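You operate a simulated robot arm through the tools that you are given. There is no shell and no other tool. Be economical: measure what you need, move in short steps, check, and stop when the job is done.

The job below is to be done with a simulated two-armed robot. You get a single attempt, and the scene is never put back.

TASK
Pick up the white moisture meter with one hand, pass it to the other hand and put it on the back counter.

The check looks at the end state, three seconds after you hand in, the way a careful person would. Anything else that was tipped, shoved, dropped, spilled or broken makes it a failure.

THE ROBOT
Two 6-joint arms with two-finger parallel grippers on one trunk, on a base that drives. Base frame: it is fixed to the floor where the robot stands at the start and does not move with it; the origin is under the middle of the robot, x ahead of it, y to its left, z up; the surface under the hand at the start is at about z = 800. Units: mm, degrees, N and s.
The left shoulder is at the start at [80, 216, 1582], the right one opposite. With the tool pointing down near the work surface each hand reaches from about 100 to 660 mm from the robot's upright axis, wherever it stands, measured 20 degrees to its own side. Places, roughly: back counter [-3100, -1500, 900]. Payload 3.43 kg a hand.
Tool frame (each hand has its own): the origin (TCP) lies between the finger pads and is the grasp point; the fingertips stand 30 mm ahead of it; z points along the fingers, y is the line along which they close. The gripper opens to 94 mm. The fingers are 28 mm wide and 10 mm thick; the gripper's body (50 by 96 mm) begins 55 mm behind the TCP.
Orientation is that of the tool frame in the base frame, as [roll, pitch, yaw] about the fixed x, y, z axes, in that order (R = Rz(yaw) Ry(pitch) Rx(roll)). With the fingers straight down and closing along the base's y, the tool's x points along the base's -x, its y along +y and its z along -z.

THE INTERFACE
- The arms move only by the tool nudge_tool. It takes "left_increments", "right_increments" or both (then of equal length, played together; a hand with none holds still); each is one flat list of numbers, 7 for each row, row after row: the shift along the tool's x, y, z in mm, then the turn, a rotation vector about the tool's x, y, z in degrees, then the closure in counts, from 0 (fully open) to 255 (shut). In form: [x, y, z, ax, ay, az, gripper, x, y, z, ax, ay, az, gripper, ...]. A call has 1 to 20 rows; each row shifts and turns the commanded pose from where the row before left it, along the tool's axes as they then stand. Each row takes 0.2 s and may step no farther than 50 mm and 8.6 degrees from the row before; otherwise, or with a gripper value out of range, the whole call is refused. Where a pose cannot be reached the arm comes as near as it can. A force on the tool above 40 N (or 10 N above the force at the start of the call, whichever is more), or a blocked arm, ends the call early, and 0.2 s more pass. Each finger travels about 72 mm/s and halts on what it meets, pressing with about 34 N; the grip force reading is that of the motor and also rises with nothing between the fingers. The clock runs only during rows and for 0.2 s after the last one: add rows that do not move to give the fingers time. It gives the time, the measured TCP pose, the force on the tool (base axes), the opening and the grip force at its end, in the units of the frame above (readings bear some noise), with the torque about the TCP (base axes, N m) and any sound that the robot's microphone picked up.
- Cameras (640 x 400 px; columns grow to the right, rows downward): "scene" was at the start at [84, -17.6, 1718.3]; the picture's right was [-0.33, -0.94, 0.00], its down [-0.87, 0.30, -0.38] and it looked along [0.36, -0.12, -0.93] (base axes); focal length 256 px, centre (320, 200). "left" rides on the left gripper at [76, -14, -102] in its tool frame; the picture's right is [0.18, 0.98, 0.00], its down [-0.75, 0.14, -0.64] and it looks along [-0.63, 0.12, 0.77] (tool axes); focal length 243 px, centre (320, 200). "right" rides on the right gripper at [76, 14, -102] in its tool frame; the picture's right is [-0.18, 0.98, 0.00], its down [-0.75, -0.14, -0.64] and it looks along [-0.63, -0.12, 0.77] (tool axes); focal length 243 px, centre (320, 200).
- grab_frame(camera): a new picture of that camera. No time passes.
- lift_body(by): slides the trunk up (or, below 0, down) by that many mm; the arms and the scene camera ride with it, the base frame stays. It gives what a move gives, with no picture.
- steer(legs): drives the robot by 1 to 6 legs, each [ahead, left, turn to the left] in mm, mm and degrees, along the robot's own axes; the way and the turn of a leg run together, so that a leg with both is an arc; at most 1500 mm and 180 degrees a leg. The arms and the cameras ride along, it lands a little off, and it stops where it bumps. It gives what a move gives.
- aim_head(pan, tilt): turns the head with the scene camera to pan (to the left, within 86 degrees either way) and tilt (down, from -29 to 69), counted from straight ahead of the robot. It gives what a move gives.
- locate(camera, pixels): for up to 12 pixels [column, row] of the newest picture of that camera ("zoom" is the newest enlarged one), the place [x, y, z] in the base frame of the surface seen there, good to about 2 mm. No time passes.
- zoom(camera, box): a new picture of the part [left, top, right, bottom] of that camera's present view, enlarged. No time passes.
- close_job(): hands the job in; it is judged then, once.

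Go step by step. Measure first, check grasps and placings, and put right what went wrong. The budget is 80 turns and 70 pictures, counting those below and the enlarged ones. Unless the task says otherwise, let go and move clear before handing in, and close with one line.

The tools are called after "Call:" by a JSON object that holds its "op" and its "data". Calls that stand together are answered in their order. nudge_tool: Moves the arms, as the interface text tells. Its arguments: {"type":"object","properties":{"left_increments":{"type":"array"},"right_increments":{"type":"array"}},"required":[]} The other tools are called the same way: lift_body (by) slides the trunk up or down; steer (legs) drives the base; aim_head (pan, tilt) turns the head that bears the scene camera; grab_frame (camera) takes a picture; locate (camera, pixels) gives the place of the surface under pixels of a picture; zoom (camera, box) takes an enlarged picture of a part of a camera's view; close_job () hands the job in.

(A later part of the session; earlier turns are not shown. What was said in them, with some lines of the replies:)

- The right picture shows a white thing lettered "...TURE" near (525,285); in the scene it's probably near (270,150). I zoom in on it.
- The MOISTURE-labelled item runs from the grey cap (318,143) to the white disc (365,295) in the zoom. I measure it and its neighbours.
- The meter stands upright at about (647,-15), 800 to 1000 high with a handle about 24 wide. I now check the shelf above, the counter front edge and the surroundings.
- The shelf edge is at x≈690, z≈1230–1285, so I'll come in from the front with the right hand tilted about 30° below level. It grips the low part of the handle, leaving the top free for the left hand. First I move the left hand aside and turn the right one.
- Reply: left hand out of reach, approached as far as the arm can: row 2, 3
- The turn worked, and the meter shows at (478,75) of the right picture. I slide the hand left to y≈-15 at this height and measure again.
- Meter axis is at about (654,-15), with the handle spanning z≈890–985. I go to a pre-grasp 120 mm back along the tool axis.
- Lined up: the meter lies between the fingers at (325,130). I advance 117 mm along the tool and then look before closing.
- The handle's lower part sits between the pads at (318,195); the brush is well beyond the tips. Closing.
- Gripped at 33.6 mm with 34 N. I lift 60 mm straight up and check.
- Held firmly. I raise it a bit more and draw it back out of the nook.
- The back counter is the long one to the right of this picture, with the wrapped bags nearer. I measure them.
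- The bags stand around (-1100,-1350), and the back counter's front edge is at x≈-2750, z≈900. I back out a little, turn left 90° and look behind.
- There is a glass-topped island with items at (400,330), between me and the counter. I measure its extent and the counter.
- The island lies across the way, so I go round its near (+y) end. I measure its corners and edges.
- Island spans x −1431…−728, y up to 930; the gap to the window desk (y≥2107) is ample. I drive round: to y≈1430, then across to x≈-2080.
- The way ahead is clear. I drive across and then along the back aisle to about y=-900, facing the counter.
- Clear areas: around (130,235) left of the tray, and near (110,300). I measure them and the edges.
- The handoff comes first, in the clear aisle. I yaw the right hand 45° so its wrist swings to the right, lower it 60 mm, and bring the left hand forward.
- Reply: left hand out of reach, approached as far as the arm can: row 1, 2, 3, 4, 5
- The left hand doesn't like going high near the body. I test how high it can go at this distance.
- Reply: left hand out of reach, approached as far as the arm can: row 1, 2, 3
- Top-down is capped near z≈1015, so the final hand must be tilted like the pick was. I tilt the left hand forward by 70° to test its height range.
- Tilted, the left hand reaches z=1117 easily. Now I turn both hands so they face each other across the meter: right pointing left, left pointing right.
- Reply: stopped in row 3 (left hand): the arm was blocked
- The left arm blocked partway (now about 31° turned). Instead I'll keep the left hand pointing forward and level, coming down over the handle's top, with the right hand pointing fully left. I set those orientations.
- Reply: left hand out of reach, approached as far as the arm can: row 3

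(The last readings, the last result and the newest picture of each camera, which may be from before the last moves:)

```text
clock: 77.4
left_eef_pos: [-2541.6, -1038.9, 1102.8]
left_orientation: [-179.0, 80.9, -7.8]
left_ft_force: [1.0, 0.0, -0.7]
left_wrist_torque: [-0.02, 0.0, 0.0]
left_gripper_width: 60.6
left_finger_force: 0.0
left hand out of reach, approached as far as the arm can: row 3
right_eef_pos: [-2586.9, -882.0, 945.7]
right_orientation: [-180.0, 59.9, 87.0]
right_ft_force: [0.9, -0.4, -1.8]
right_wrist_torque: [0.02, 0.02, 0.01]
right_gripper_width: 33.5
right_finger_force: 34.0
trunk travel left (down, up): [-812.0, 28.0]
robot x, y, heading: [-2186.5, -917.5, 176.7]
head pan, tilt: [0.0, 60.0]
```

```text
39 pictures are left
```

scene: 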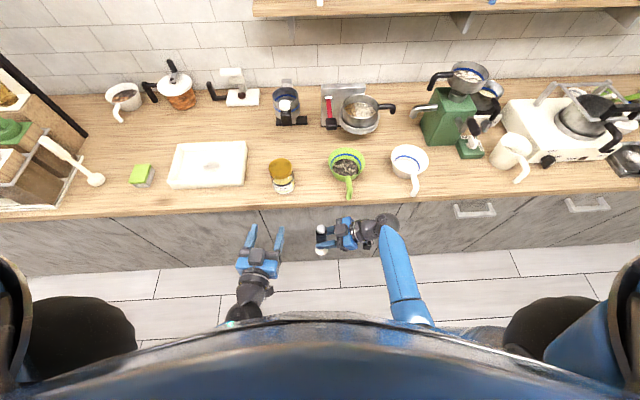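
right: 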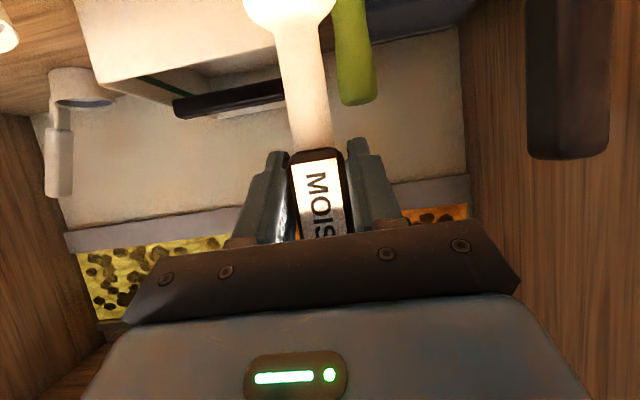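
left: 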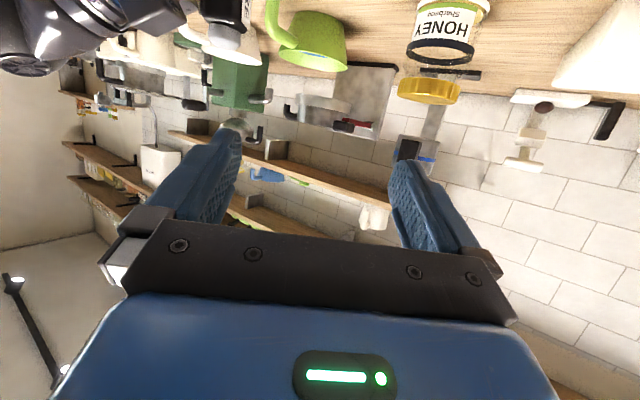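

Good: the right hand points left and the left points forward. I level the left hand and bring it above the meter's top (z≈1103), clear of the cap at ≈1040.

Call:
{"op": "nudge_tool", "data": {"left_increments": [0, 0, 16, -2.2, -4.4, 0, 90, 0, 0, 16, -2.2, -4.4, 0, 90, 0, -37, 11, 0, 0, 0, 90, 0, -37, 11, 0, 0, 0, 90, 0, -37, 5, 0, 0, 0, 90, 0, -37, 5, 0, 0, 0, 90]}}

Call:
{"op": "grab_frame", "data": {"camera": "left"}}

Call:
{"op": "zoom", "data": {"camera": "scene", "box": [220, 180, 420, 320]}}

```text
clock: 78.8
left_eef_pos: [-2595.5, -883.4, 1100.1]
left_orientation: [140.1, 89.5, -44.5]
left_ft_force: [-0.1, 0.1, -0.1]
left_wrist_torque: [0.0, -0.01, 0.04]
left_gripper_width: 60.9
left_finger_force: 0.0
right_eef_pos: [-2586.0, -882.4, 945.7]
right_orientation: [180.0, 60.1, 86.9]
right_ft_force: [0.1, 0.1, -1.7]
right_wrist_torque: [0.0, 0.01, 0.0]
right_gripper_width: 34.0
right_finger_force: 34.9
trunk travel left (down, up): [-812.0, 28.0]
robot x, y, heading: [-2185.3, -920.3, 176.9]
head pan, tilt: [0.0, 60.0]
```

```text
38 pictures are left
```

left: 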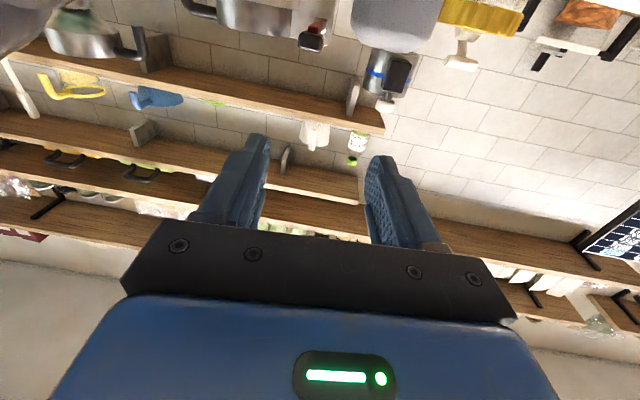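

```text
2.86 times, centred on (320, 250) of scene
```

zoom: 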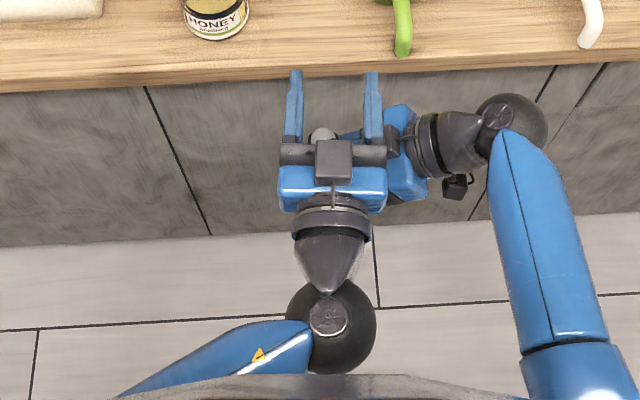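

The cap shows at zoom (323,135) below the left fingers. I measure it precisely.

Call:
{"op": "locate", "data": {"camera": "zoom", "pixels": [[316, 133], [323, 131], [330, 133], [296, 100], [372, 100], [335, 165]]}}

Call:
{"op": "locate", "data": {"camera": "left", "pixels": [[395, 20], [395, 48], [365, 20], [430, 20]]}}

Call:
{"op": "zoom", "data": {"camera": "left", "box": [300, 0, 500, 125]}}

```text
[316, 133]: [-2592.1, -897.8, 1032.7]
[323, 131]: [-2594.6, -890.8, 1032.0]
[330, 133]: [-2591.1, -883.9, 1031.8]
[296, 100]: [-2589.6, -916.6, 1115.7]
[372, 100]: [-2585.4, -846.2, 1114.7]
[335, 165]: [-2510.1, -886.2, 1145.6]
```

```text
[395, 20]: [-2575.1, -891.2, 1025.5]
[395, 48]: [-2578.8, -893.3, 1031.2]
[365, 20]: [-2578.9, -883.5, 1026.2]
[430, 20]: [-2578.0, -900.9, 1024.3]
```

```text
3.20 times, centred on (400, 62) of left
```

zoom: 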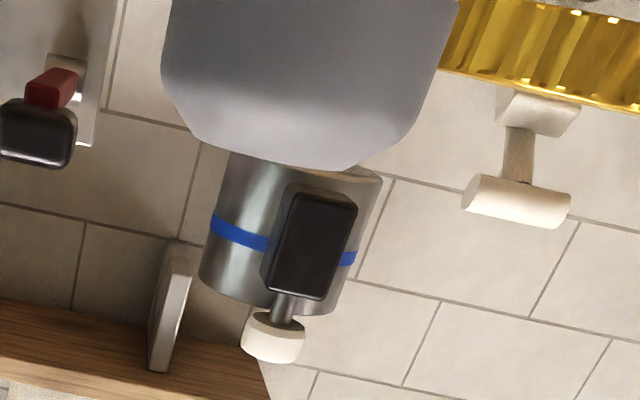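

Cap centre is about (-2588,-892), top 1036. I shift the left hand 9 mm left and 17 mm back to clear the right gripper body, then descend 81 mm in small rows.

Call:
{"op": "nudge_tool", "data": {"left_increments": [0, 8.6, -17, 0, 0, 0, 90, 20, 0, 0, 0, 0, 0, 90, 20, 0, 0, 0, 0, 0, 90, 15, 0, 0, 0, 0, 0, 90, 13, 0, 0, 0, 0, 0, 90, 13, 0, 0, 0, 0, 0, 90, 0, 0, 0, 0, 0, 0, 90]}}

Call:
{"op": "zoom", "data": {"camera": "scene", "box": [260, 200, 400, 300]}}

Call:
{"op": "grab_frame", "data": {"camera": "left"}}

Call:
{"op": "grab_frame", "data": {"camera": "right"}}

```text
clock: 80.2
left_eef_pos: [-2578.6, -892.5, 1028.3]
left_orientation: [-43.1, 89.4, 132.5]
left_ft_force: [-0.2, -3.2, 3.7]
left_wrist_torque: [0.09, -0.02, -0.01]
left_gripper_width: 59.3
left_finger_force: 0.0
right_eef_pos: [-2585.4, -880.7, 940.9]
right_orientation: [179.3, 59.4, 86.0]
right_ft_force: [-0.2, 3.0, -3.5]
right_wrist_torque: [-0.33, 0.06, 0.04]
right_gripper_width: 33.9
right_finger_force: 33.7
trunk travel left (down, up): [-812.0, 28.0]
robot x, y, heading: [-2182.4, -920.8, 176.8]
head pan, tilt: [0.0, 60.0]
stopped in row 6 (right hand): the force on the tool passed its limit at 48 N (the readings are from after the stop); the commanded pose is now the measured one
```

```text
4.00 times, centred on (330, 250) of scene
```

zoom: 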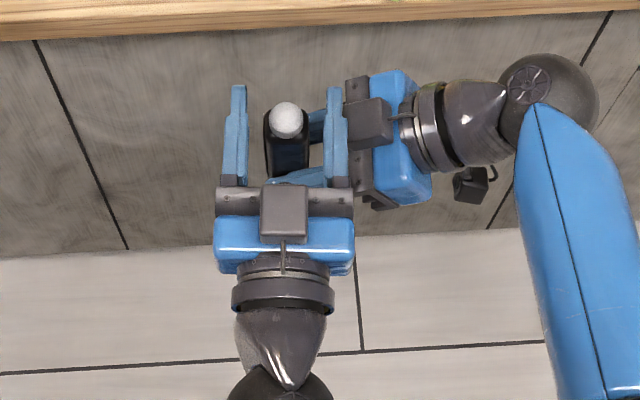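

```text
34 pictures are left
```

left: 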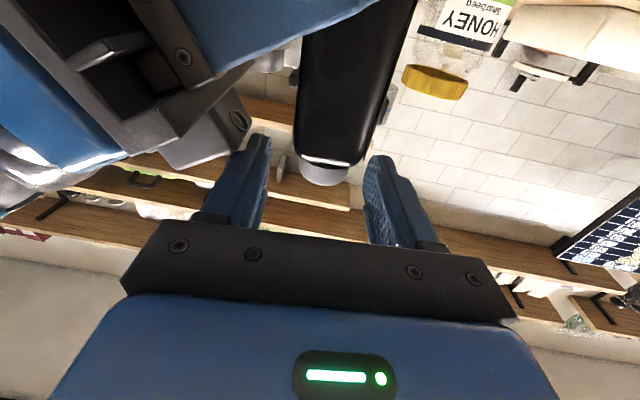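

```text
33 pictures are left
```

right: 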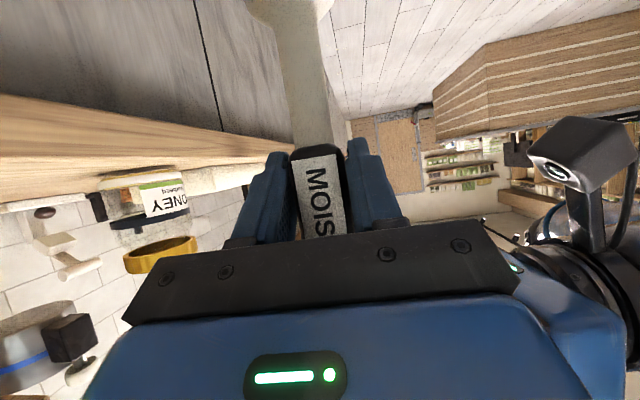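

The left finger's outer side touched the right gripper's knuckle (zoom (345,130)). I raise a bit, narrow the left opening to about 44 mm and then lower again.

Call:
{"op": "nudge_tool", "data": {"left_increments": [-8, 0, 0, 0, 0, 0, 90, 0, 2, 0, 0, 0, 0, 136, 0, 0, 0, 0, 0, 0, 136, 0, 0, 0, 0, 0, 0, 136]}}

Call:
{"op": "zoom", "data": {"camera": "scene", "box": [260, 200, 400, 300]}}

Call:
{"op": "locate", "data": {"camera": "zoom", "pixels": [[275, 120], [287, 118], [300, 120], [270, 150], [308, 150], [330, 100], [245, 100], [358, 90], [365, 120]]}}

```text
clock: 81.2
left_eef_pos: [-2577.1, -894.2, 1037.1]
left_orientation: [-44.0, 89.4, 131.4]
left_ft_force: [-0.4, 0.1, 0.4]
left_wrist_torque: [-0.03, -0.03, 0.02]
left_gripper_width: 43.8
left_finger_force: 0.0
right_eef_pos: [-2586.3, -880.7, 942.5]
right_orientation: [179.3, 59.4, 86.0]
right_ft_force: [0.1, 0.1, -1.8]
right_wrist_torque: [0.02, 0.02, 0.0]
right_gripper_width: 33.9
right_finger_force: 33.9
trunk travel left (down, up): [-812.0, 28.0]
robot x, y, heading: [-2186.5, -920.2, 176.8]
head pan, tilt: [0.0, 60.0]
```

```text
4.00 times, centred on (330, 250) of scene
```

zoom: 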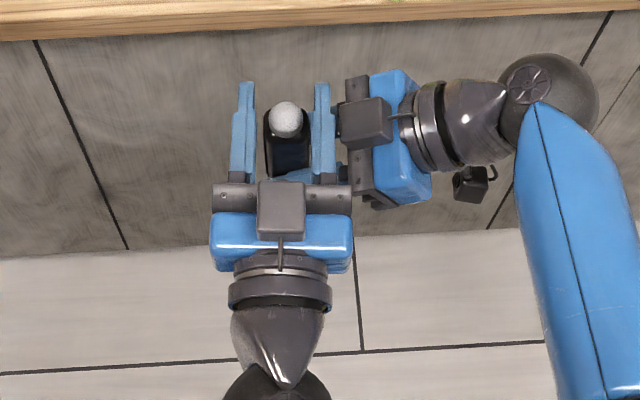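

```text
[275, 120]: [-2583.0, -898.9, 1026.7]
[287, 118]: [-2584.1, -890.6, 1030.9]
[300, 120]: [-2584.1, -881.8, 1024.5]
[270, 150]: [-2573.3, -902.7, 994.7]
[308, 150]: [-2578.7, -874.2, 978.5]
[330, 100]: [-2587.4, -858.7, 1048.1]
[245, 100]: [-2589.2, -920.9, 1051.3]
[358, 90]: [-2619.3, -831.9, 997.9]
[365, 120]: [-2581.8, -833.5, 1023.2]
```

The opening now clears the knuckle by about 11 mm, and the handle (29 wide, centre y≈-889) lies between the fingers. I lower 20 mm gently.

Call:
{"op": "nudge_tool", "data": {"left_increments": [5, 0, 0, 0, 0, 0, 136, 5, 0, 0, 0, 0, 0, 136, 5, 0, 0, 0, 0, 0, 136, 5, 0, 0, 0, 0, 0, 136, 0, 0, 0, 0, 0, 0, 136]}}

Call:
{"op": "grab_frame", "data": {"camera": "left"}}

Call:
{"op": "zoom", "data": {"camera": "scene", "box": [260, 200, 400, 300]}}

```text
clock: 82.4
left_eef_pos: [-2578.9, -894.5, 1017.2]
left_orientation: [-44.3, 89.4, 131.2]
left_ft_force: [0.2, -0.3, 0.3]
left_wrist_torque: [0.0, -0.03, 0.04]
left_gripper_width: 43.9
left_finger_force: 0.0
right_eef_pos: [-2584.4, -881.9, 940.3]
right_orientation: [179.3, 59.4, 86.1]
right_ft_force: [-0.1, 0.5, -2.5]
right_wrist_torque: [0.01, -0.03, 0.02]
right_gripper_width: 33.8
right_finger_force: 33.9
trunk travel left (down, up): [-812.0, 28.0]
robot x, y, heading: [-2184.3, -918.9, 176.6]
head pan, tilt: [0.0, 60.0]
```

```text
31 pictures are left
```

left: 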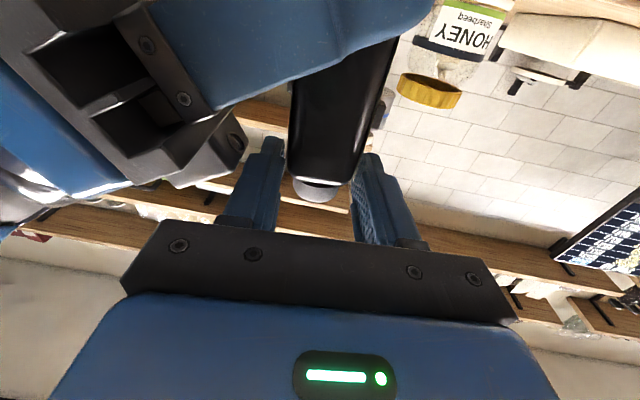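

```text
4.00 times, centred on (330, 250) of scene
```

zoom: 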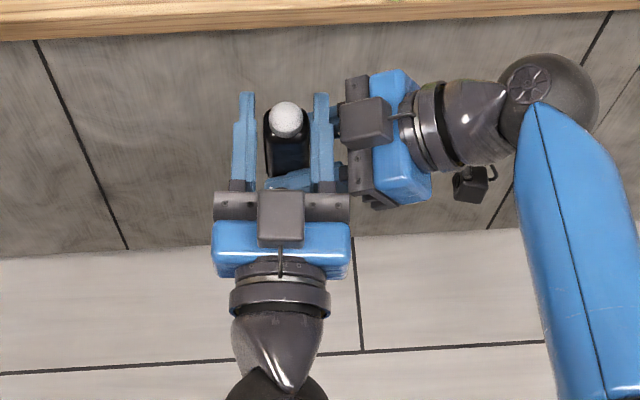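

No contact, and the handle top is between the pads. I lower 6 mm more and close the left hand.

Call:
{"op": "nudge_tool", "data": {"left_increments": [6, 0, 0, 0, 0, 0, 136, 0, 0, 0, 0, 0, 0, 160, 0, 0, 0, 0, 0, 0, 180, 0, 0, 0, 0, 0, 0, 255, 0, 0, 0, 0, 0, 0, 255, 0, 0, 0, 0, 0, 0, 255]}}

Call:
{"op": "grab_frame", "data": {"camera": "left"}}

Call:
{"op": "zoom", "data": {"camera": "scene", "box": [260, 200, 400, 300]}}

```text
clock: 83.8
left_eef_pos: [-2579.4, -892.7, 1011.9]
left_orientation: [-48.2, 89.3, 127.2]
left_ft_force: [5.7, 21.8, 5.3]
left_wrist_torque: [0.89, -0.26, -0.13]
left_gripper_width: 38.1
left_finger_force: 33.8
right_eef_pos: [-2585.2, -881.3, 940.7]
right_orientation: [179.4, 59.4, 86.1]
right_ft_force: [-5.6, -21.3, -6.6]
right_wrist_torque: [0.69, -0.13, -0.15]
right_gripper_width: 34.1
right_finger_force: 34.5
trunk travel left (down, up): [-812.0, 28.0]
robot x, y, heading: [-2185.5, -918.9, 176.7]
head pan, tilt: [0.0, 60.0]
```

```text
29 pictures are left
```

left: 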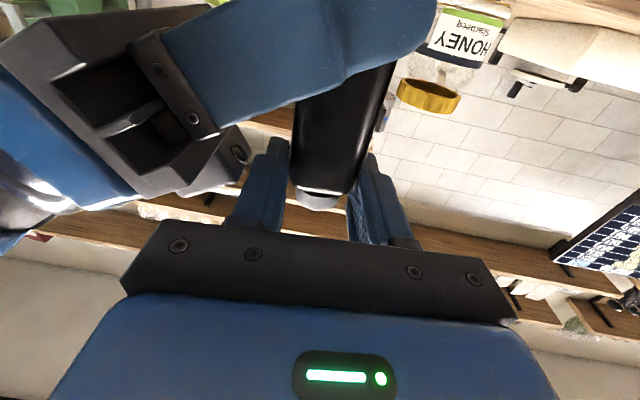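

```text
4.00 times, centred on (330, 250) of scene
```

zoom: 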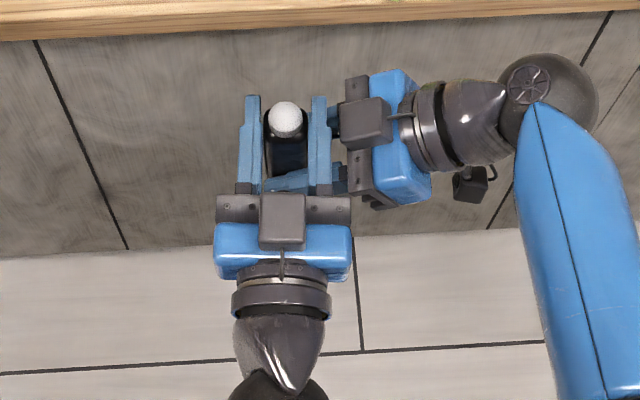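

The left grip stopped at 38 mm with a 22 N sideways push (+y), so only the right-side finger bears on the handle. I ease the hand 3 mm that way to centre it.

Call:
{"op": "nudge_tool", "data": {"left_increments": [0, -1, 0, 0, 0, 0, 255, 0, -1, 0, 0, 0, 0, 255, 0, -1, 0, 0, 0, 0, 255, 0, 0, 0, 0, 0, 0, 255]}}

```text
clock: 84.8
left_eef_pos: [-2578.3, -892.2, 1009.6]
left_orientation: [-35.8, 89.5, 140.2]
left_ft_force: [2.7, -5.5, 11.1]
left_wrist_torque: [0.58, -0.14, 0.04]
left_gripper_width: 38.1
left_finger_force: 33.7
right_eef_pos: [-2586.6, -880.5, 941.0]
right_orientation: [179.1, 59.3, 85.9]
right_ft_force: [-3.5, 5.0, -12.3]
right_wrist_torque: [-0.74, 0.12, -0.08]
right_gripper_width: 34.0
right_finger_force: 33.8
trunk travel left (down, up): [-812.0, 28.0]
robot x, y, heading: [-2186.3, -918.5, 176.5]
head pan, tilt: [0.0, 60.0]
```

Force flipped sign with the width steady, so the handle really is 38 mm deep and both pads hold it. I open the right hand partway and check the left keeps it.

Call:
{"op": "nudge_tool", "data": {"right_increments": [0, 0, 0, 0, 0, 0, 140, 0, 0, 0, 0, 0, 0, 110, 0, 0, 0, 0, 0, 0, 100, 0, 0, 0, 0, 0, 0, 100], "left_increments": [0, 0, 0, 0, 0, 0, 255, 0, 0, 0, 0, 0, 0, 255, 0, 0, 0, 0, 0, 0, 255, 0, 0, 0, 0, 0, 0, 255]}}

Call:
{"op": "grab_frame", "data": {"camera": "right"}}

```text
clock: 85.8
left_eef_pos: [-2577.8, -890.8, 1011.3]
left_orientation: [-44.6, 89.4, 130.9]
left_ft_force: [-0.2, 0.6, 0.1]
left_wrist_torque: [0.02, 0.0, 0.01]
left_gripper_width: 37.9
left_finger_force: 34.0
right_eef_pos: [-2585.0, -880.8, 941.0]
right_orientation: [179.3, 59.4, 86.1]
right_ft_force: [-0.9, -0.5, 0.5]
right_wrist_torque: [-0.03, -0.02, 0.01]
right_gripper_width: 57.3
right_finger_force: 0.1
trunk travel left (down, up): [-812.0, 28.0]
robot x, y, heading: [-2184.8, -920.3, 176.6]
head pan, tilt: [0.0, 60.0]
```

```text
27 pictures are left
```

right: 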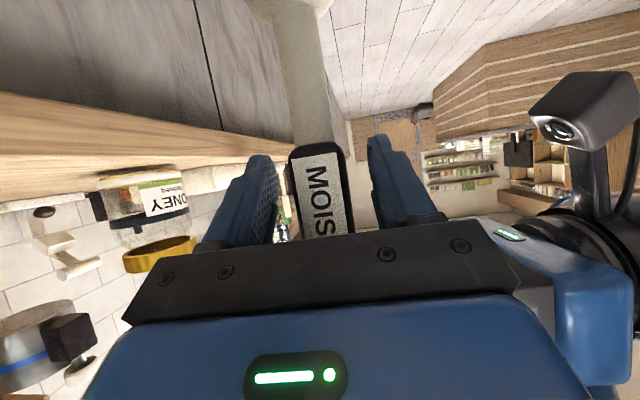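

The left hand holds the meter (37.9 mm, 34 N) and the right is free. I slide the right hand back along its axis.

Call:
{"op": "nudge_tool", "data": {"right_increments": [0, 0, -20, 0, 0, 0, 100, 0, 0, -30, 0, 0, 0, 100, 0, 0, -30, 0, 0, 0, 100, 0, 0, -30, 0, 0, 0, 100, 0, 0, -30, 0, 0, 0, 100]}}

Call:
{"op": "grab_frame", "data": {"camera": "right"}}

Call:
{"op": "grab_frame", "data": {"camera": "left"}}

```text
clock: 87.0
left_eef_pos: [-2578.4, -890.3, 1010.4]
left_orientation: [-42.6, 89.3, 132.9]
left_ft_force: [0.1, -0.8, -0.1]
left_wrist_torque: [-0.01, 0.0, 0.02]
left_gripper_width: 38.2
left_finger_force: 34.2
right_eef_pos: [-2578.8, -759.4, 1015.3]
right_orientation: [179.4, 59.3, 86.1]
right_ft_force: [0.1, 0.3, -0.3]
right_wrist_torque: [-0.04, 0.0, 0.0]
right_gripper_width: 57.3
right_finger_force: 0.0
trunk travel left (down, up): [-812.0, 28.0]
robot x, y, heading: [-2186.9, -921.9, 176.7]
head pan, tilt: [0.0, 60.0]
```

```text
26 pictures are left
```

right: 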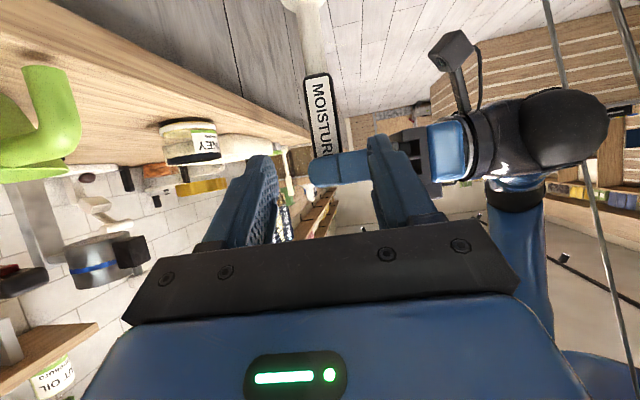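

```text
25 pictures are left
```

left: 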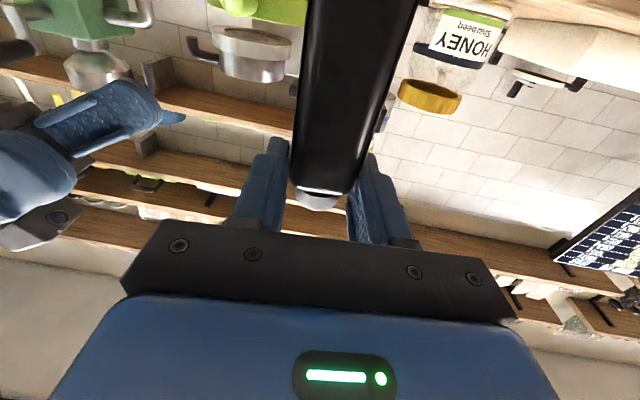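

The handoff is done. I lift the meter 120 mm, pull the right hand in, then shift the robot left along the counter to the clear spot left of the tray.

Call:
{"op": "nudge_tool", "data": {"left_increments": [-30, 0, 0, 0, 0, 0, 255, -30, 0, 0, 0, 0, 0, 255, -30, 0, 0, 0, 0, 0, 255, -30, 0, 0, 0, 0, 0, 255], "right_increments": [0, -15, -20, 0, 0, 0, 100, 0, -15, -20, 0, 0, 0, 100, 0, -15, -20, 0, 0, 0, 100, 0, -15, 0, 0, 0, 0, 100]}}

Call:
{"op": "steer", "data": {"legs": [[0, 0, 3.3], [0, 520, 0]]}}

Call:
{"op": "aim_head", "data": {"pan": 0, "tilt": 52}}

Call:
{"op": "grab_frame", "data": {"camera": "scene"}}

```text
clock: 88.0
left_eef_pos: [-2578.3, -892.0, 1132.6]
left_orientation: [-43.7, 89.4, 131.9]
left_ft_force: [-0.2, 0.5, -1.4]
left_wrist_torque: [0.02, 0.01, 0.02]
left_gripper_width: 38.0
left_finger_force: 34.1
right_eef_pos: [-2638.9, -703.4, 1043.8]
right_orientation: [179.3, 59.4, 86.0]
right_ft_force: [0.6, 0.4, -0.2]
right_wrist_torque: [0.02, -0.03, 0.01]
right_gripper_width: 57.3
right_finger_force: 0.1
trunk travel left (down, up): [-812.0, 28.0]
robot x, y, heading: [-2182.4, -922.0, 176.8]
head pan, tilt: [0.0, 60.0]
```

```text
clock: 91.5
left_eef_pos: [-2579.8, -1441.2, 1131.6]
left_orientation: [-36.9, 89.5, 141.5]
left_ft_force: [-0.2, -0.1, -2.0]
left_wrist_torque: [-0.03, 0.0, -0.02]
left_gripper_width: 38.0
left_finger_force: 33.7
right_eef_pos: [-2649.2, -1256.4, 1043.7]
right_orientation: [179.3, 59.5, 89.1]
right_ft_force: [0.7, 0.2, -0.8]
right_wrist_torque: [0.0, 0.0, 0.04]
right_gripper_width: 57.2
right_finger_force: 0.2
trunk travel left (down, up): [-812.0, 28.0]
robot x, y, heading: [-2188.5, -1449.4, 179.6]
head pan, tilt: [0.0, 60.0]
```

```text
clock: 92.2
left_eef_pos: [-2579.9, -1442.8, 1131.1]
left_orientation: [-41.9, 89.4, 136.6]
left_ft_force: [-0.5, 1.1, -1.4]
left_wrist_torque: [0.01, -0.02, 0.03]
left_gripper_width: 37.9
left_finger_force: 33.9
right_eef_pos: [-2649.3, -1258.0, 1045.0]
right_orientation: [179.3, 59.4, 89.2]
right_ft_force: [-0.2, -0.1, -0.3]
right_wrist_torque: [0.03, -0.03, 0.02]
right_gripper_width: 57.3
right_finger_force: 0.0
trunk travel left (down, up): [-812.0, 28.0]
robot x, y, heading: [-2188.5, -1448.3, 179.6]
head pan, tilt: [0.0, 52.0]
```

```text
24 pictures are left
```

scene: 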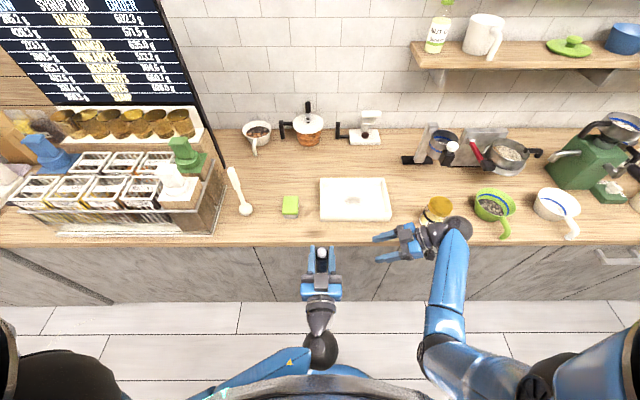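

The clear spot around (275,170), behind the sponge (290,205) and right of the spoon, looks good. I measure it and pull the right hand back.

Call:
{"op": "locate", "data": {"camera": "scene", "pixels": [[280, 175], [290, 197], [290, 215], [298, 205], [283, 205], [320, 182], [320, 218], [246, 210], [235, 172], [257, 148], [321, 252], [215, 170]]}}

Call:
{"op": "nudge_tool", "data": {"right_increments": [0, 35, 0, 0, 0, 0, 100, 0, 35, 0, 0, 0, 0, 100, 0, 35, 0, 0, 0, 0, 100, 0, 35, 0, 0, 0, 0, 100]}}

Call:
{"op": "zoom", "data": {"camera": "scene", "box": [260, 220, 380, 300]}}

```text
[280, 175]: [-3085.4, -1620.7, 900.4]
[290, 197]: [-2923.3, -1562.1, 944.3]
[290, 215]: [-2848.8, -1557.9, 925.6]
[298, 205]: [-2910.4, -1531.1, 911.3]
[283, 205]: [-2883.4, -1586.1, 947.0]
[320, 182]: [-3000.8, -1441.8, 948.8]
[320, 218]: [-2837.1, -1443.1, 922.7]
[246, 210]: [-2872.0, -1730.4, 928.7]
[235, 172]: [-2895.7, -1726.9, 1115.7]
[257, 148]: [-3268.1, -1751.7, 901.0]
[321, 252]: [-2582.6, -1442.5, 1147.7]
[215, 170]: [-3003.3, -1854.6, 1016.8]
```

```text
clock: 93.2
left_eef_pos: [-2578.4, -1442.8, 1131.4]
left_orientation: [-42.0, 89.4, 136.6]
left_ft_force: [0.1, 0.5, -1.6]
left_wrist_torque: [-0.01, -0.02, 0.01]
left_gripper_width: 37.7
left_finger_force: 34.5
right_eef_pos: [-2523.3, -1293.2, 1024.7]
right_orientation: [179.7, 59.4, 89.1]
right_ft_force: [-0.6, -0.1, 0.1]
right_wrist_torque: [-0.01, -0.02, -0.02]
right_gripper_width: 57.6
right_finger_force: 0.0
right hand out of reach, approached as far as the arm can: row 1, 2, 3, 4
trunk travel left (down, up): [-812.0, 28.0]
robot x, y, heading: [-2186.2, -1448.7, 179.6]
head pan, tilt: [0.0, 52.0]
```

```text
5.00 times, centred on (320, 260) of scene
```

zoom: 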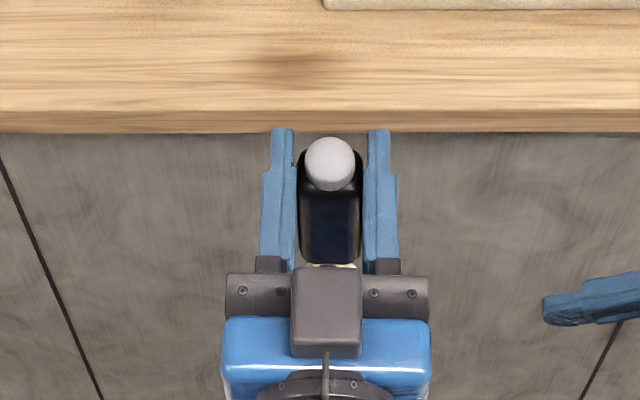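

Target spot: (-2990,-1580), clear of the sponge (to x=-2925), the tray (y=-1442) and the tall tool at (-2896,-1727). I raise the meter a bit and drive up to the counter.

Call:
{"op": "nudge_tool", "data": {"left_increments": [-25, 0, 0, 0, 0, 0, 255]}}

Call:
{"op": "steer", "data": {"legs": [[0, 60, 0], [185, 0, 0]]}}

Call:
{"op": "grab_frame", "data": {"camera": "scene"}}

```text
clock: 93.6
left_eef_pos: [-2579.7, -1442.9, 1158.3]
left_orientation: [-45.0, 89.4, 133.5]
left_ft_force: [-0.8, -0.1, -1.7]
left_wrist_torque: [0.02, -0.01, 0.0]
left_gripper_width: 37.8
left_finger_force: 34.3
right_eef_pos: [-2522.7, -1292.3, 1024.1]
right_orientation: [179.5, 59.4, 88.9]
right_ft_force: [-1.4, -0.1, 0.7]
right_wrist_torque: [-0.02, 0.02, 0.01]
right_gripper_width: 57.2
right_finger_force: 0.0
trunk travel left (down, up): [-812.0, 28.0]
robot x, y, heading: [-2188.4, -1451.1, 179.6]
head pan, tilt: [0.0, 52.0]
```

```text
clock: 95.7
left_eef_pos: [-2759.9, -1504.7, 1158.1]
left_orientation: [-36.8, 89.2, 142.0]
left_ft_force: [0.1, 0.0, -1.7]
left_wrist_torque: [0.01, -0.02, -0.01]
left_gripper_width: 38.2
left_finger_force: 34.5
right_eef_pos: [-2705.3, -1354.0, 1024.7]
right_orientation: [179.9, 59.3, 89.6]
right_ft_force: [0.3, 0.2, 0.4]
right_wrist_torque: [0.02, -0.04, -0.04]
right_gripper_width: 57.2
right_finger_force: 0.0
trunk travel left (down, up): [-812.0, 28.0]
robot x, y, heading: [-2374.3, -1507.8, 179.9]
head pan, tilt: [0.0, 52.0]
```

```text
22 pictures are left
```

scene: 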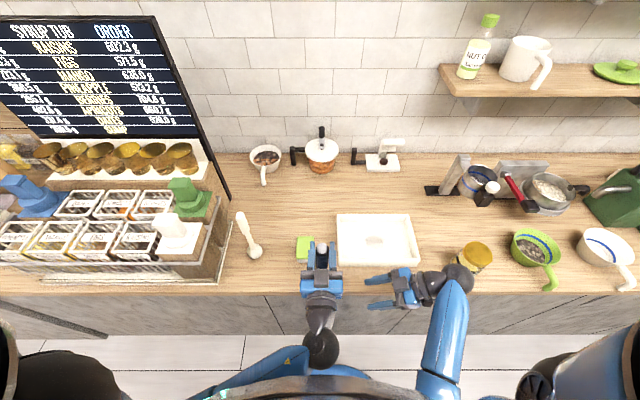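

Now I reach forward 230 mm and 75 mm left at height, then check the position from the cameras.

Call:
{"op": "nudge_tool", "data": {"left_increments": [0, 12.5, 38.4, 0, 0, 0, 255, 0, 12.5, 38.4, 0, 0, 0, 255, 0, 12.5, 38.4, 0, 0, 0, 255, 0, 12.5, 38.4, 0, 0, 0, 255, 0, 12.5, 38.4, 0, 0, 0, 255, 0, 12.5, 38.4, 0, 0, 0, 255]}}

Call:
{"op": "grab_frame", "data": {"camera": "scene"}}

Call:
{"op": "grab_frame", "data": {"camera": "left"}}

```text
clock: 97.1
left_eef_pos: [-2997.6, -1571.7, 1158.1]
left_orientation: [-47.3, 89.5, 131.3]
left_ft_force: [-0.6, 0.6, -1.5]
left_wrist_torque: [-0.01, -0.01, -0.02]
left_gripper_width: 37.9
left_finger_force: 34.0
right_eef_pos: [-2708.3, -1353.1, 1023.7]
right_orientation: [179.3, 59.4, 89.0]
right_ft_force: [0.0, 0.5, 0.6]
right_wrist_torque: [-0.01, 0.02, 0.03]
right_gripper_width: 57.1
right_finger_force: 0.0
trunk travel left (down, up): [-812.0, 28.0]
robot x, y, heading: [-2371.0, -1511.7, 179.9]
head pan, tilt: [0.0, 52.0]
```

```text
21 pictures are left
```

scene: 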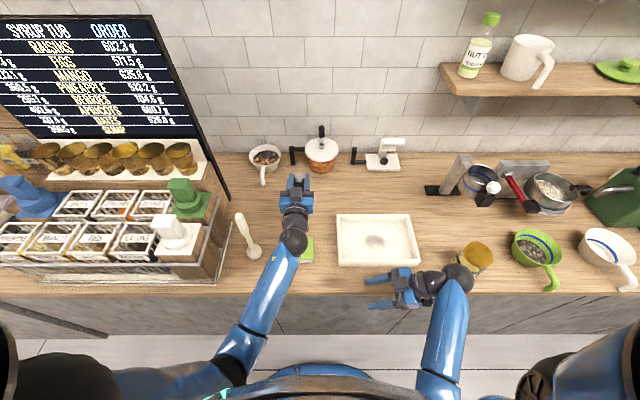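

```text
20 pictures are left
```

left: 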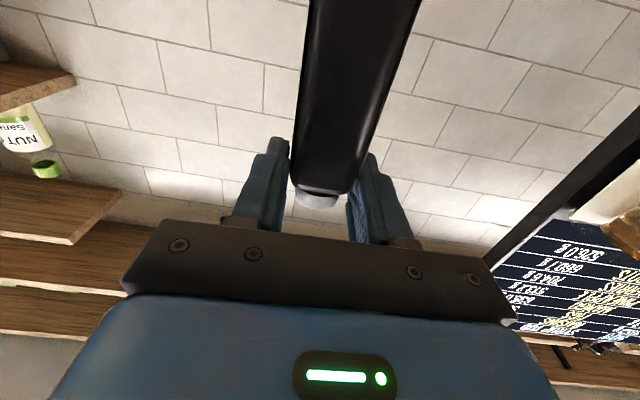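

The meter is over the spot. The right-hand camera looks that way, so I use it to check uprightness.

Call:
{"op": "grab_frame", "data": {"camera": "right"}}

Call:
{"op": "zoom", "data": {"camera": "scene", "box": [240, 150, 350, 230]}}

```text
19 pictures are left
```

right: 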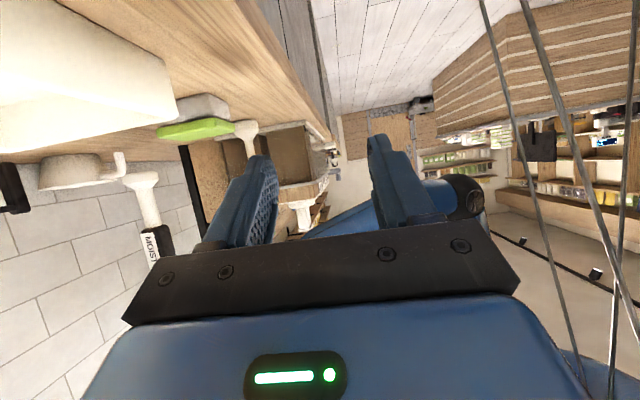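

```text
5.00 times, centred on (295, 190) of scene
```

zoom: 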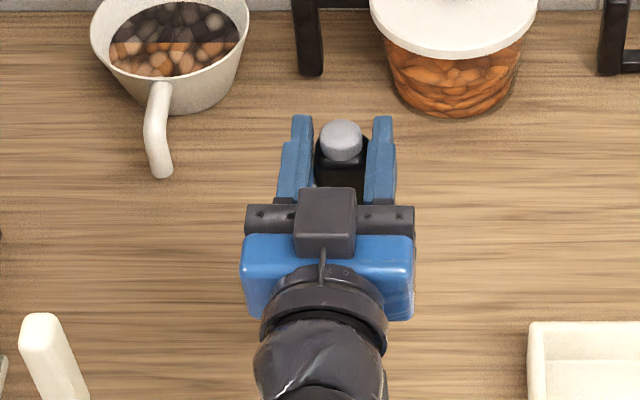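

The right picture shows the meter at (140,180)–(155,235). I measure its parts.

Call:
{"op": "zoom", "data": {"camera": "right", "box": [90, 150, 200, 270]}}

Call:
{"op": "locate", "data": {"camera": "right", "pixels": [[140, 177], [126, 182], [157, 178], [143, 187], [149, 205], [149, 215], [156, 240], [152, 222], [158, 250]]}}

```text
3.33 times, centred on (145, 210) of right
```

zoom: 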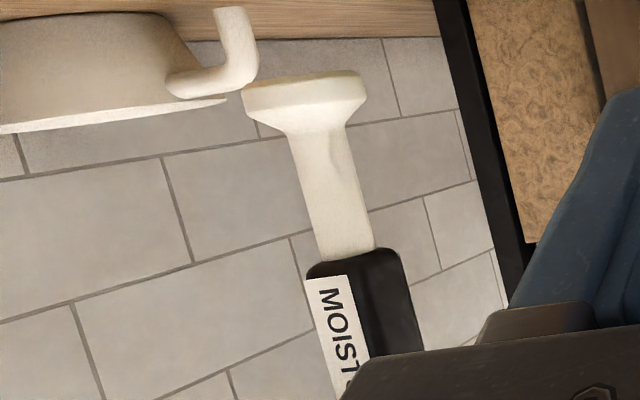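

```text
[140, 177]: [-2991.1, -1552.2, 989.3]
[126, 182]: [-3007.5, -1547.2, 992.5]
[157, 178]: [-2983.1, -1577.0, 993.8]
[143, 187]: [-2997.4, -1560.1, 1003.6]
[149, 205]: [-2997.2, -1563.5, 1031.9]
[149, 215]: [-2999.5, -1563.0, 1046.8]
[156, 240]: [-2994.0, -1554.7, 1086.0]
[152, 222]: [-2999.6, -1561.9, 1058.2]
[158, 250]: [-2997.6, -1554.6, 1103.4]
```

Call:
{"op": "locate", "data": {"camera": "zoom", "pixels": [[250, 95], [300, 82], [355, 77], [300, 78], [300, 120], [320, 130], [325, 200], [340, 250], [375, 280], [400, 330]]}}

```text
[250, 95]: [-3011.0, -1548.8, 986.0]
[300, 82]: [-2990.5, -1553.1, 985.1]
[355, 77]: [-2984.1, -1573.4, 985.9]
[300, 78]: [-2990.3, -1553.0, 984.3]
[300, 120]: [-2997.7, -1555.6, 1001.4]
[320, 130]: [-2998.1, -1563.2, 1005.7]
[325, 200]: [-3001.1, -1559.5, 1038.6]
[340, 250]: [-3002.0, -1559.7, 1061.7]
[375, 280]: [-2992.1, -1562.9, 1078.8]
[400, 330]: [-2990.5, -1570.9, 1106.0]
```

The base is level at z≈984, so about 83 mm above the counter (≈901). I lower 76 mm and recheck.

Call:
{"op": "nudge_tool", "data": {"left_increments": [20, 0, 0, 0, 0, 0, 255, 20, 0, 0, 0, 0, 0, 255, 18, 0, 0, 0, 0, 0, 255, 12, 0, 0, 0, 0, 0, 255, 6, 0, 0, 0, 0, 0, 255, 0, 0, 0, 0, 0, 0, 255]}}

Call:
{"op": "zoom", "data": {"camera": "right", "box": [90, 100, 250, 260]}}

```text
clock: 98.5
left_eef_pos: [-2998.1, -1571.7, 1082.6]
left_orientation: [-46.6, 89.3, 132.3]
left_ft_force: [0.1, 0.2, -0.9]
left_wrist_torque: [-0.01, -0.03, 0.0]
left_gripper_width: 37.8
left_finger_force: 33.6
right_eef_pos: [-2708.1, -1353.0, 1023.1]
right_orientation: [179.4, 59.4, 89.2]
right_ft_force: [0.5, 1.2, -0.7]
right_wrist_torque: [-0.05, 0.03, 0.0]
right_gripper_width: 57.1
right_finger_force: 0.0
trunk travel left (down, up): [-812.0, 28.0]
robot x, y, heading: [-2371.2, -1507.4, 180.1]
head pan, tilt: [0.0, 52.0]
```

```text
2.50 times, centred on (170, 180) of right
```

zoom: 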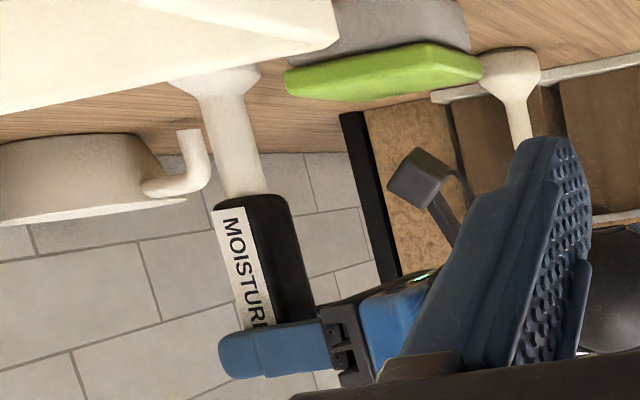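

Still free (no force change). I lower in 2 mm rows until it touches.

Call:
{"op": "nudge_tool", "data": {"left_increments": [2, 0, 0, 0, 0, 0, 255, 2, 0, 0, 0, 0, 0, 255, 2, 0, 0, 0, 0, 0, 255, 0, 0, 0, 0, 0, 0, 255]}}

```text
clock: 99.5
left_eef_pos: [-2995.2, -1571.7, 1078.1]
left_orientation: [-37.3, 89.3, 141.3]
left_ft_force: [0.3, -0.1, 2.4]
left_wrist_torque: [-0.1, 0.16, 0.0]
left_gripper_width: 37.8
left_finger_force: 34.1
right_eef_pos: [-2708.1, -1353.4, 1023.0]
right_orientation: [179.5, 59.4, 89.2]
right_ft_force: [0.8, -0.3, -0.1]
right_wrist_torque: [0.02, 0.0, -0.05]
right_gripper_width: 57.4
right_finger_force: 0.0
trunk travel left (down, up): [-812.0, 28.0]
robot x, y, heading: [-2372.6, -1506.0, 179.8]
head pan, tilt: [0.0, 52.0]
```

Contact: force went from -1.5 to +2.4 N. One more millimetre, then I open slowly.

Call:
{"op": "nudge_tool", "data": {"left_increments": [1, 0, 0, 0, 0, 0, 255, 0, 0, 0, 0, 0, 0, 255, 0, 0, 0, 0, 0, 0, 150, 0, 0, 0, 0, 0, 0, 136, 0, 0, 0, 0, 0, 0, 120, 0, 0, 0, 0, 0, 0, 90, 0, 0, 0, 0, 0, 0, 60, 0, 0, 0, 0, 0, 0, 60]}}

Call:
{"op": "zoom", "data": {"camera": "scene", "box": [240, 150, 350, 230]}}

Call:
{"op": "zoom", "data": {"camera": "right", "box": [90, 100, 250, 260]}}

```text
clock: 101.3
left_eef_pos: [-2995.1, -1570.9, 1075.8]
left_orientation: [-43.1, 89.4, 135.5]
left_ft_force: [-0.2, 0.1, -0.3]
left_wrist_torque: [0.01, 0.0, -0.01]
left_gripper_width: 72.1
left_finger_force: 0.0
right_eef_pos: [-2708.3, -1354.6, 1024.1]
right_orientation: [179.6, 59.4, 89.3]
right_ft_force: [0.6, -0.4, 0.2]
right_wrist_torque: [0.03, -0.02, 0.03]
right_gripper_width: 56.9
right_finger_force: 0.1
trunk travel left (down, up): [-812.0, 28.0]
robot x, y, heading: [-2369.8, -1507.3, 179.8]
head pan, tilt: [0.0, 52.0]
```

```text
5.00 times, centred on (295, 190) of scene
```

zoom: 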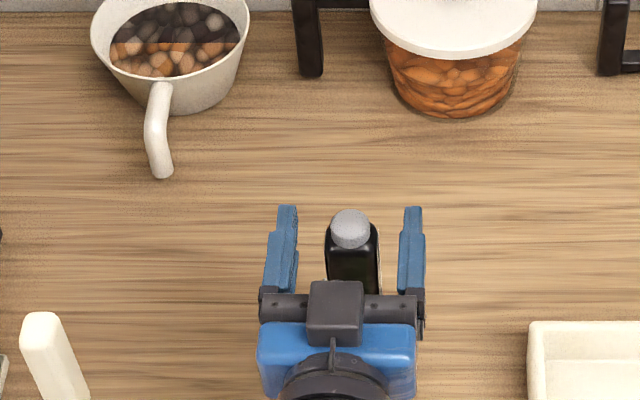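

```text
2.50 times, centred on (170, 180) of right
```

zoom: 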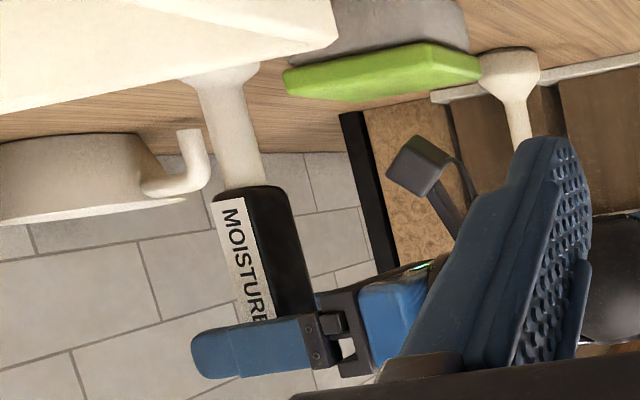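

The meter stands on its own between the open fingers. I retreat straight back.

Call:
{"op": "nudge_tool", "data": {"left_increments": [0, 0, -20, 0, 0, 0, 60, 0, 0, -30, 0, 0, 0, 60, 0, 0, -38, 0, 0, 0, 60, -5, 0, -38, 0, 0, 0, 60, -5, 0, -38, 0, 0, 0, 60, -5, 0, -38, 0, 0, 0, 60]}}

Call:
{"op": "grab_frame", "data": {"camera": "scene"}}

Call:
{"op": "zoom", "data": {"camera": "scene", "box": [220, 130, 360, 290]}}

```text
clock: 102.7
left_eef_pos: [-2793.4, -1579.3, 1088.5]
left_orientation: [-43.7, 89.3, 134.8]
left_ft_force: [0.7, -0.7, -0.1]
left_wrist_torque: [-0.02, -0.03, 0.0]
left_gripper_width: 72.1
left_finger_force: 0.0
right_eef_pos: [-2706.5, -1354.0, 1023.4]
right_orientation: [179.6, 59.4, 89.3]
right_ft_force: [-0.9, 0.1, -0.1]
right_wrist_torque: [-0.01, 0.0, -0.03]
right_gripper_width: 57.2
right_finger_force: 0.1
trunk travel left (down, up): [-812.0, 28.0]
robot x, y, heading: [-2373.4, -1510.6, 180.1]
head pan, tilt: [0.0, 52.0]
```

```text
13 pictures are left
```

scene: 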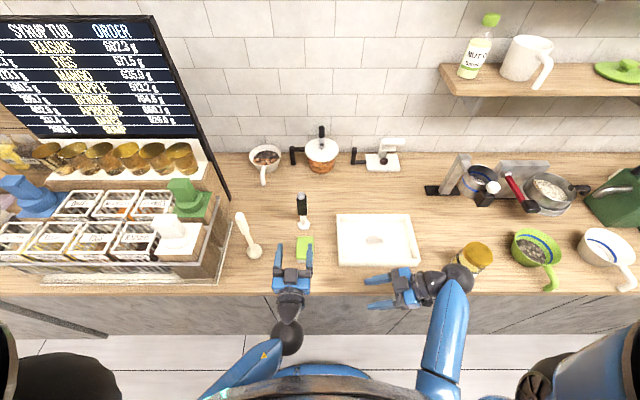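

```text
2.50 times, centred on (290, 210) of scene
```

zoom: 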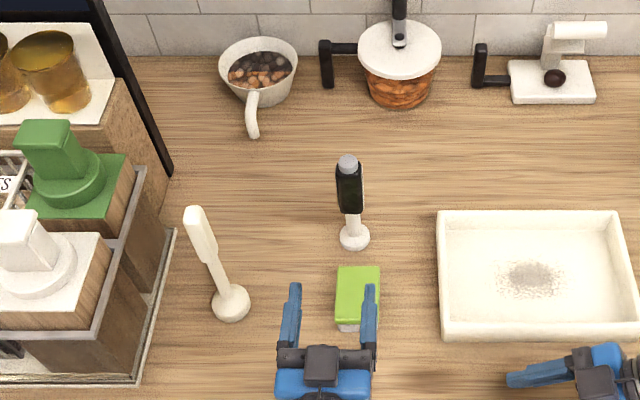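

The meter stands upright at zoom (350,205), with everything around it undisturbed. I back the robot off a little.

Call:
{"op": "steer", "data": {"legs": [[-180, 0, 0]]}}

Call:
{"op": "grab_frame", "data": {"camera": "scene"}}

```text
clock: 104.2
left_eef_pos: [-2619.5, -1578.1, 1087.0]
left_orientation: [-59.7, 89.5, 118.7]
left_ft_force: [-0.1, -0.2, -0.1]
left_wrist_torque: [0.02, 0.01, -0.03]
left_gripper_width: 71.9
left_finger_force: 0.0
right_eef_pos: [-2531.2, -1353.2, 1022.2]
right_orientation: [179.0, 59.4, 88.8]
right_ft_force: [-0.8, 0.2, -0.1]
right_wrist_torque: [-0.03, 0.01, 0.02]
right_gripper_width: 57.2
right_finger_force: 0.1
trunk travel left (down, up): [-812.0, 28.0]
robot x, y, heading: [-2190.4, -1512.3, 179.2]
head pan, tilt: [0.0, 52.0]
```

```text
11 pictures are left
```

scene: 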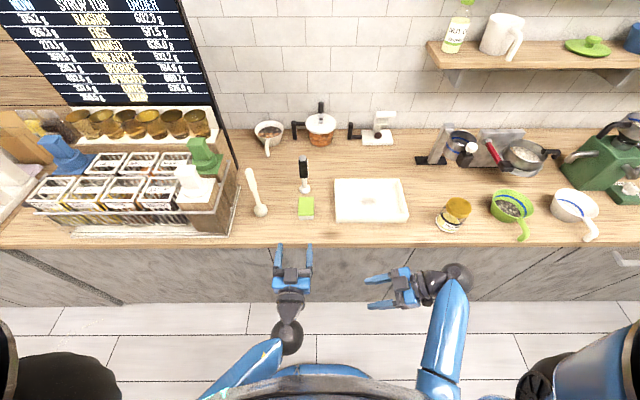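

The meter stands upright at (305,175) on the back counter and both hands are clear, so I hand in.

Call:
{"op": "close_job", "data": {}}

```text
The job is handed in.
```

The moisture meter was picked up with the right hand, passed to the left and set upright on the back counter, at about (-3000, -1572). Both hands are clear, and the last pictures show nothing else on the counter moved. The two grippers touched briefly during the handover, but the meter stayed gripped throughout.
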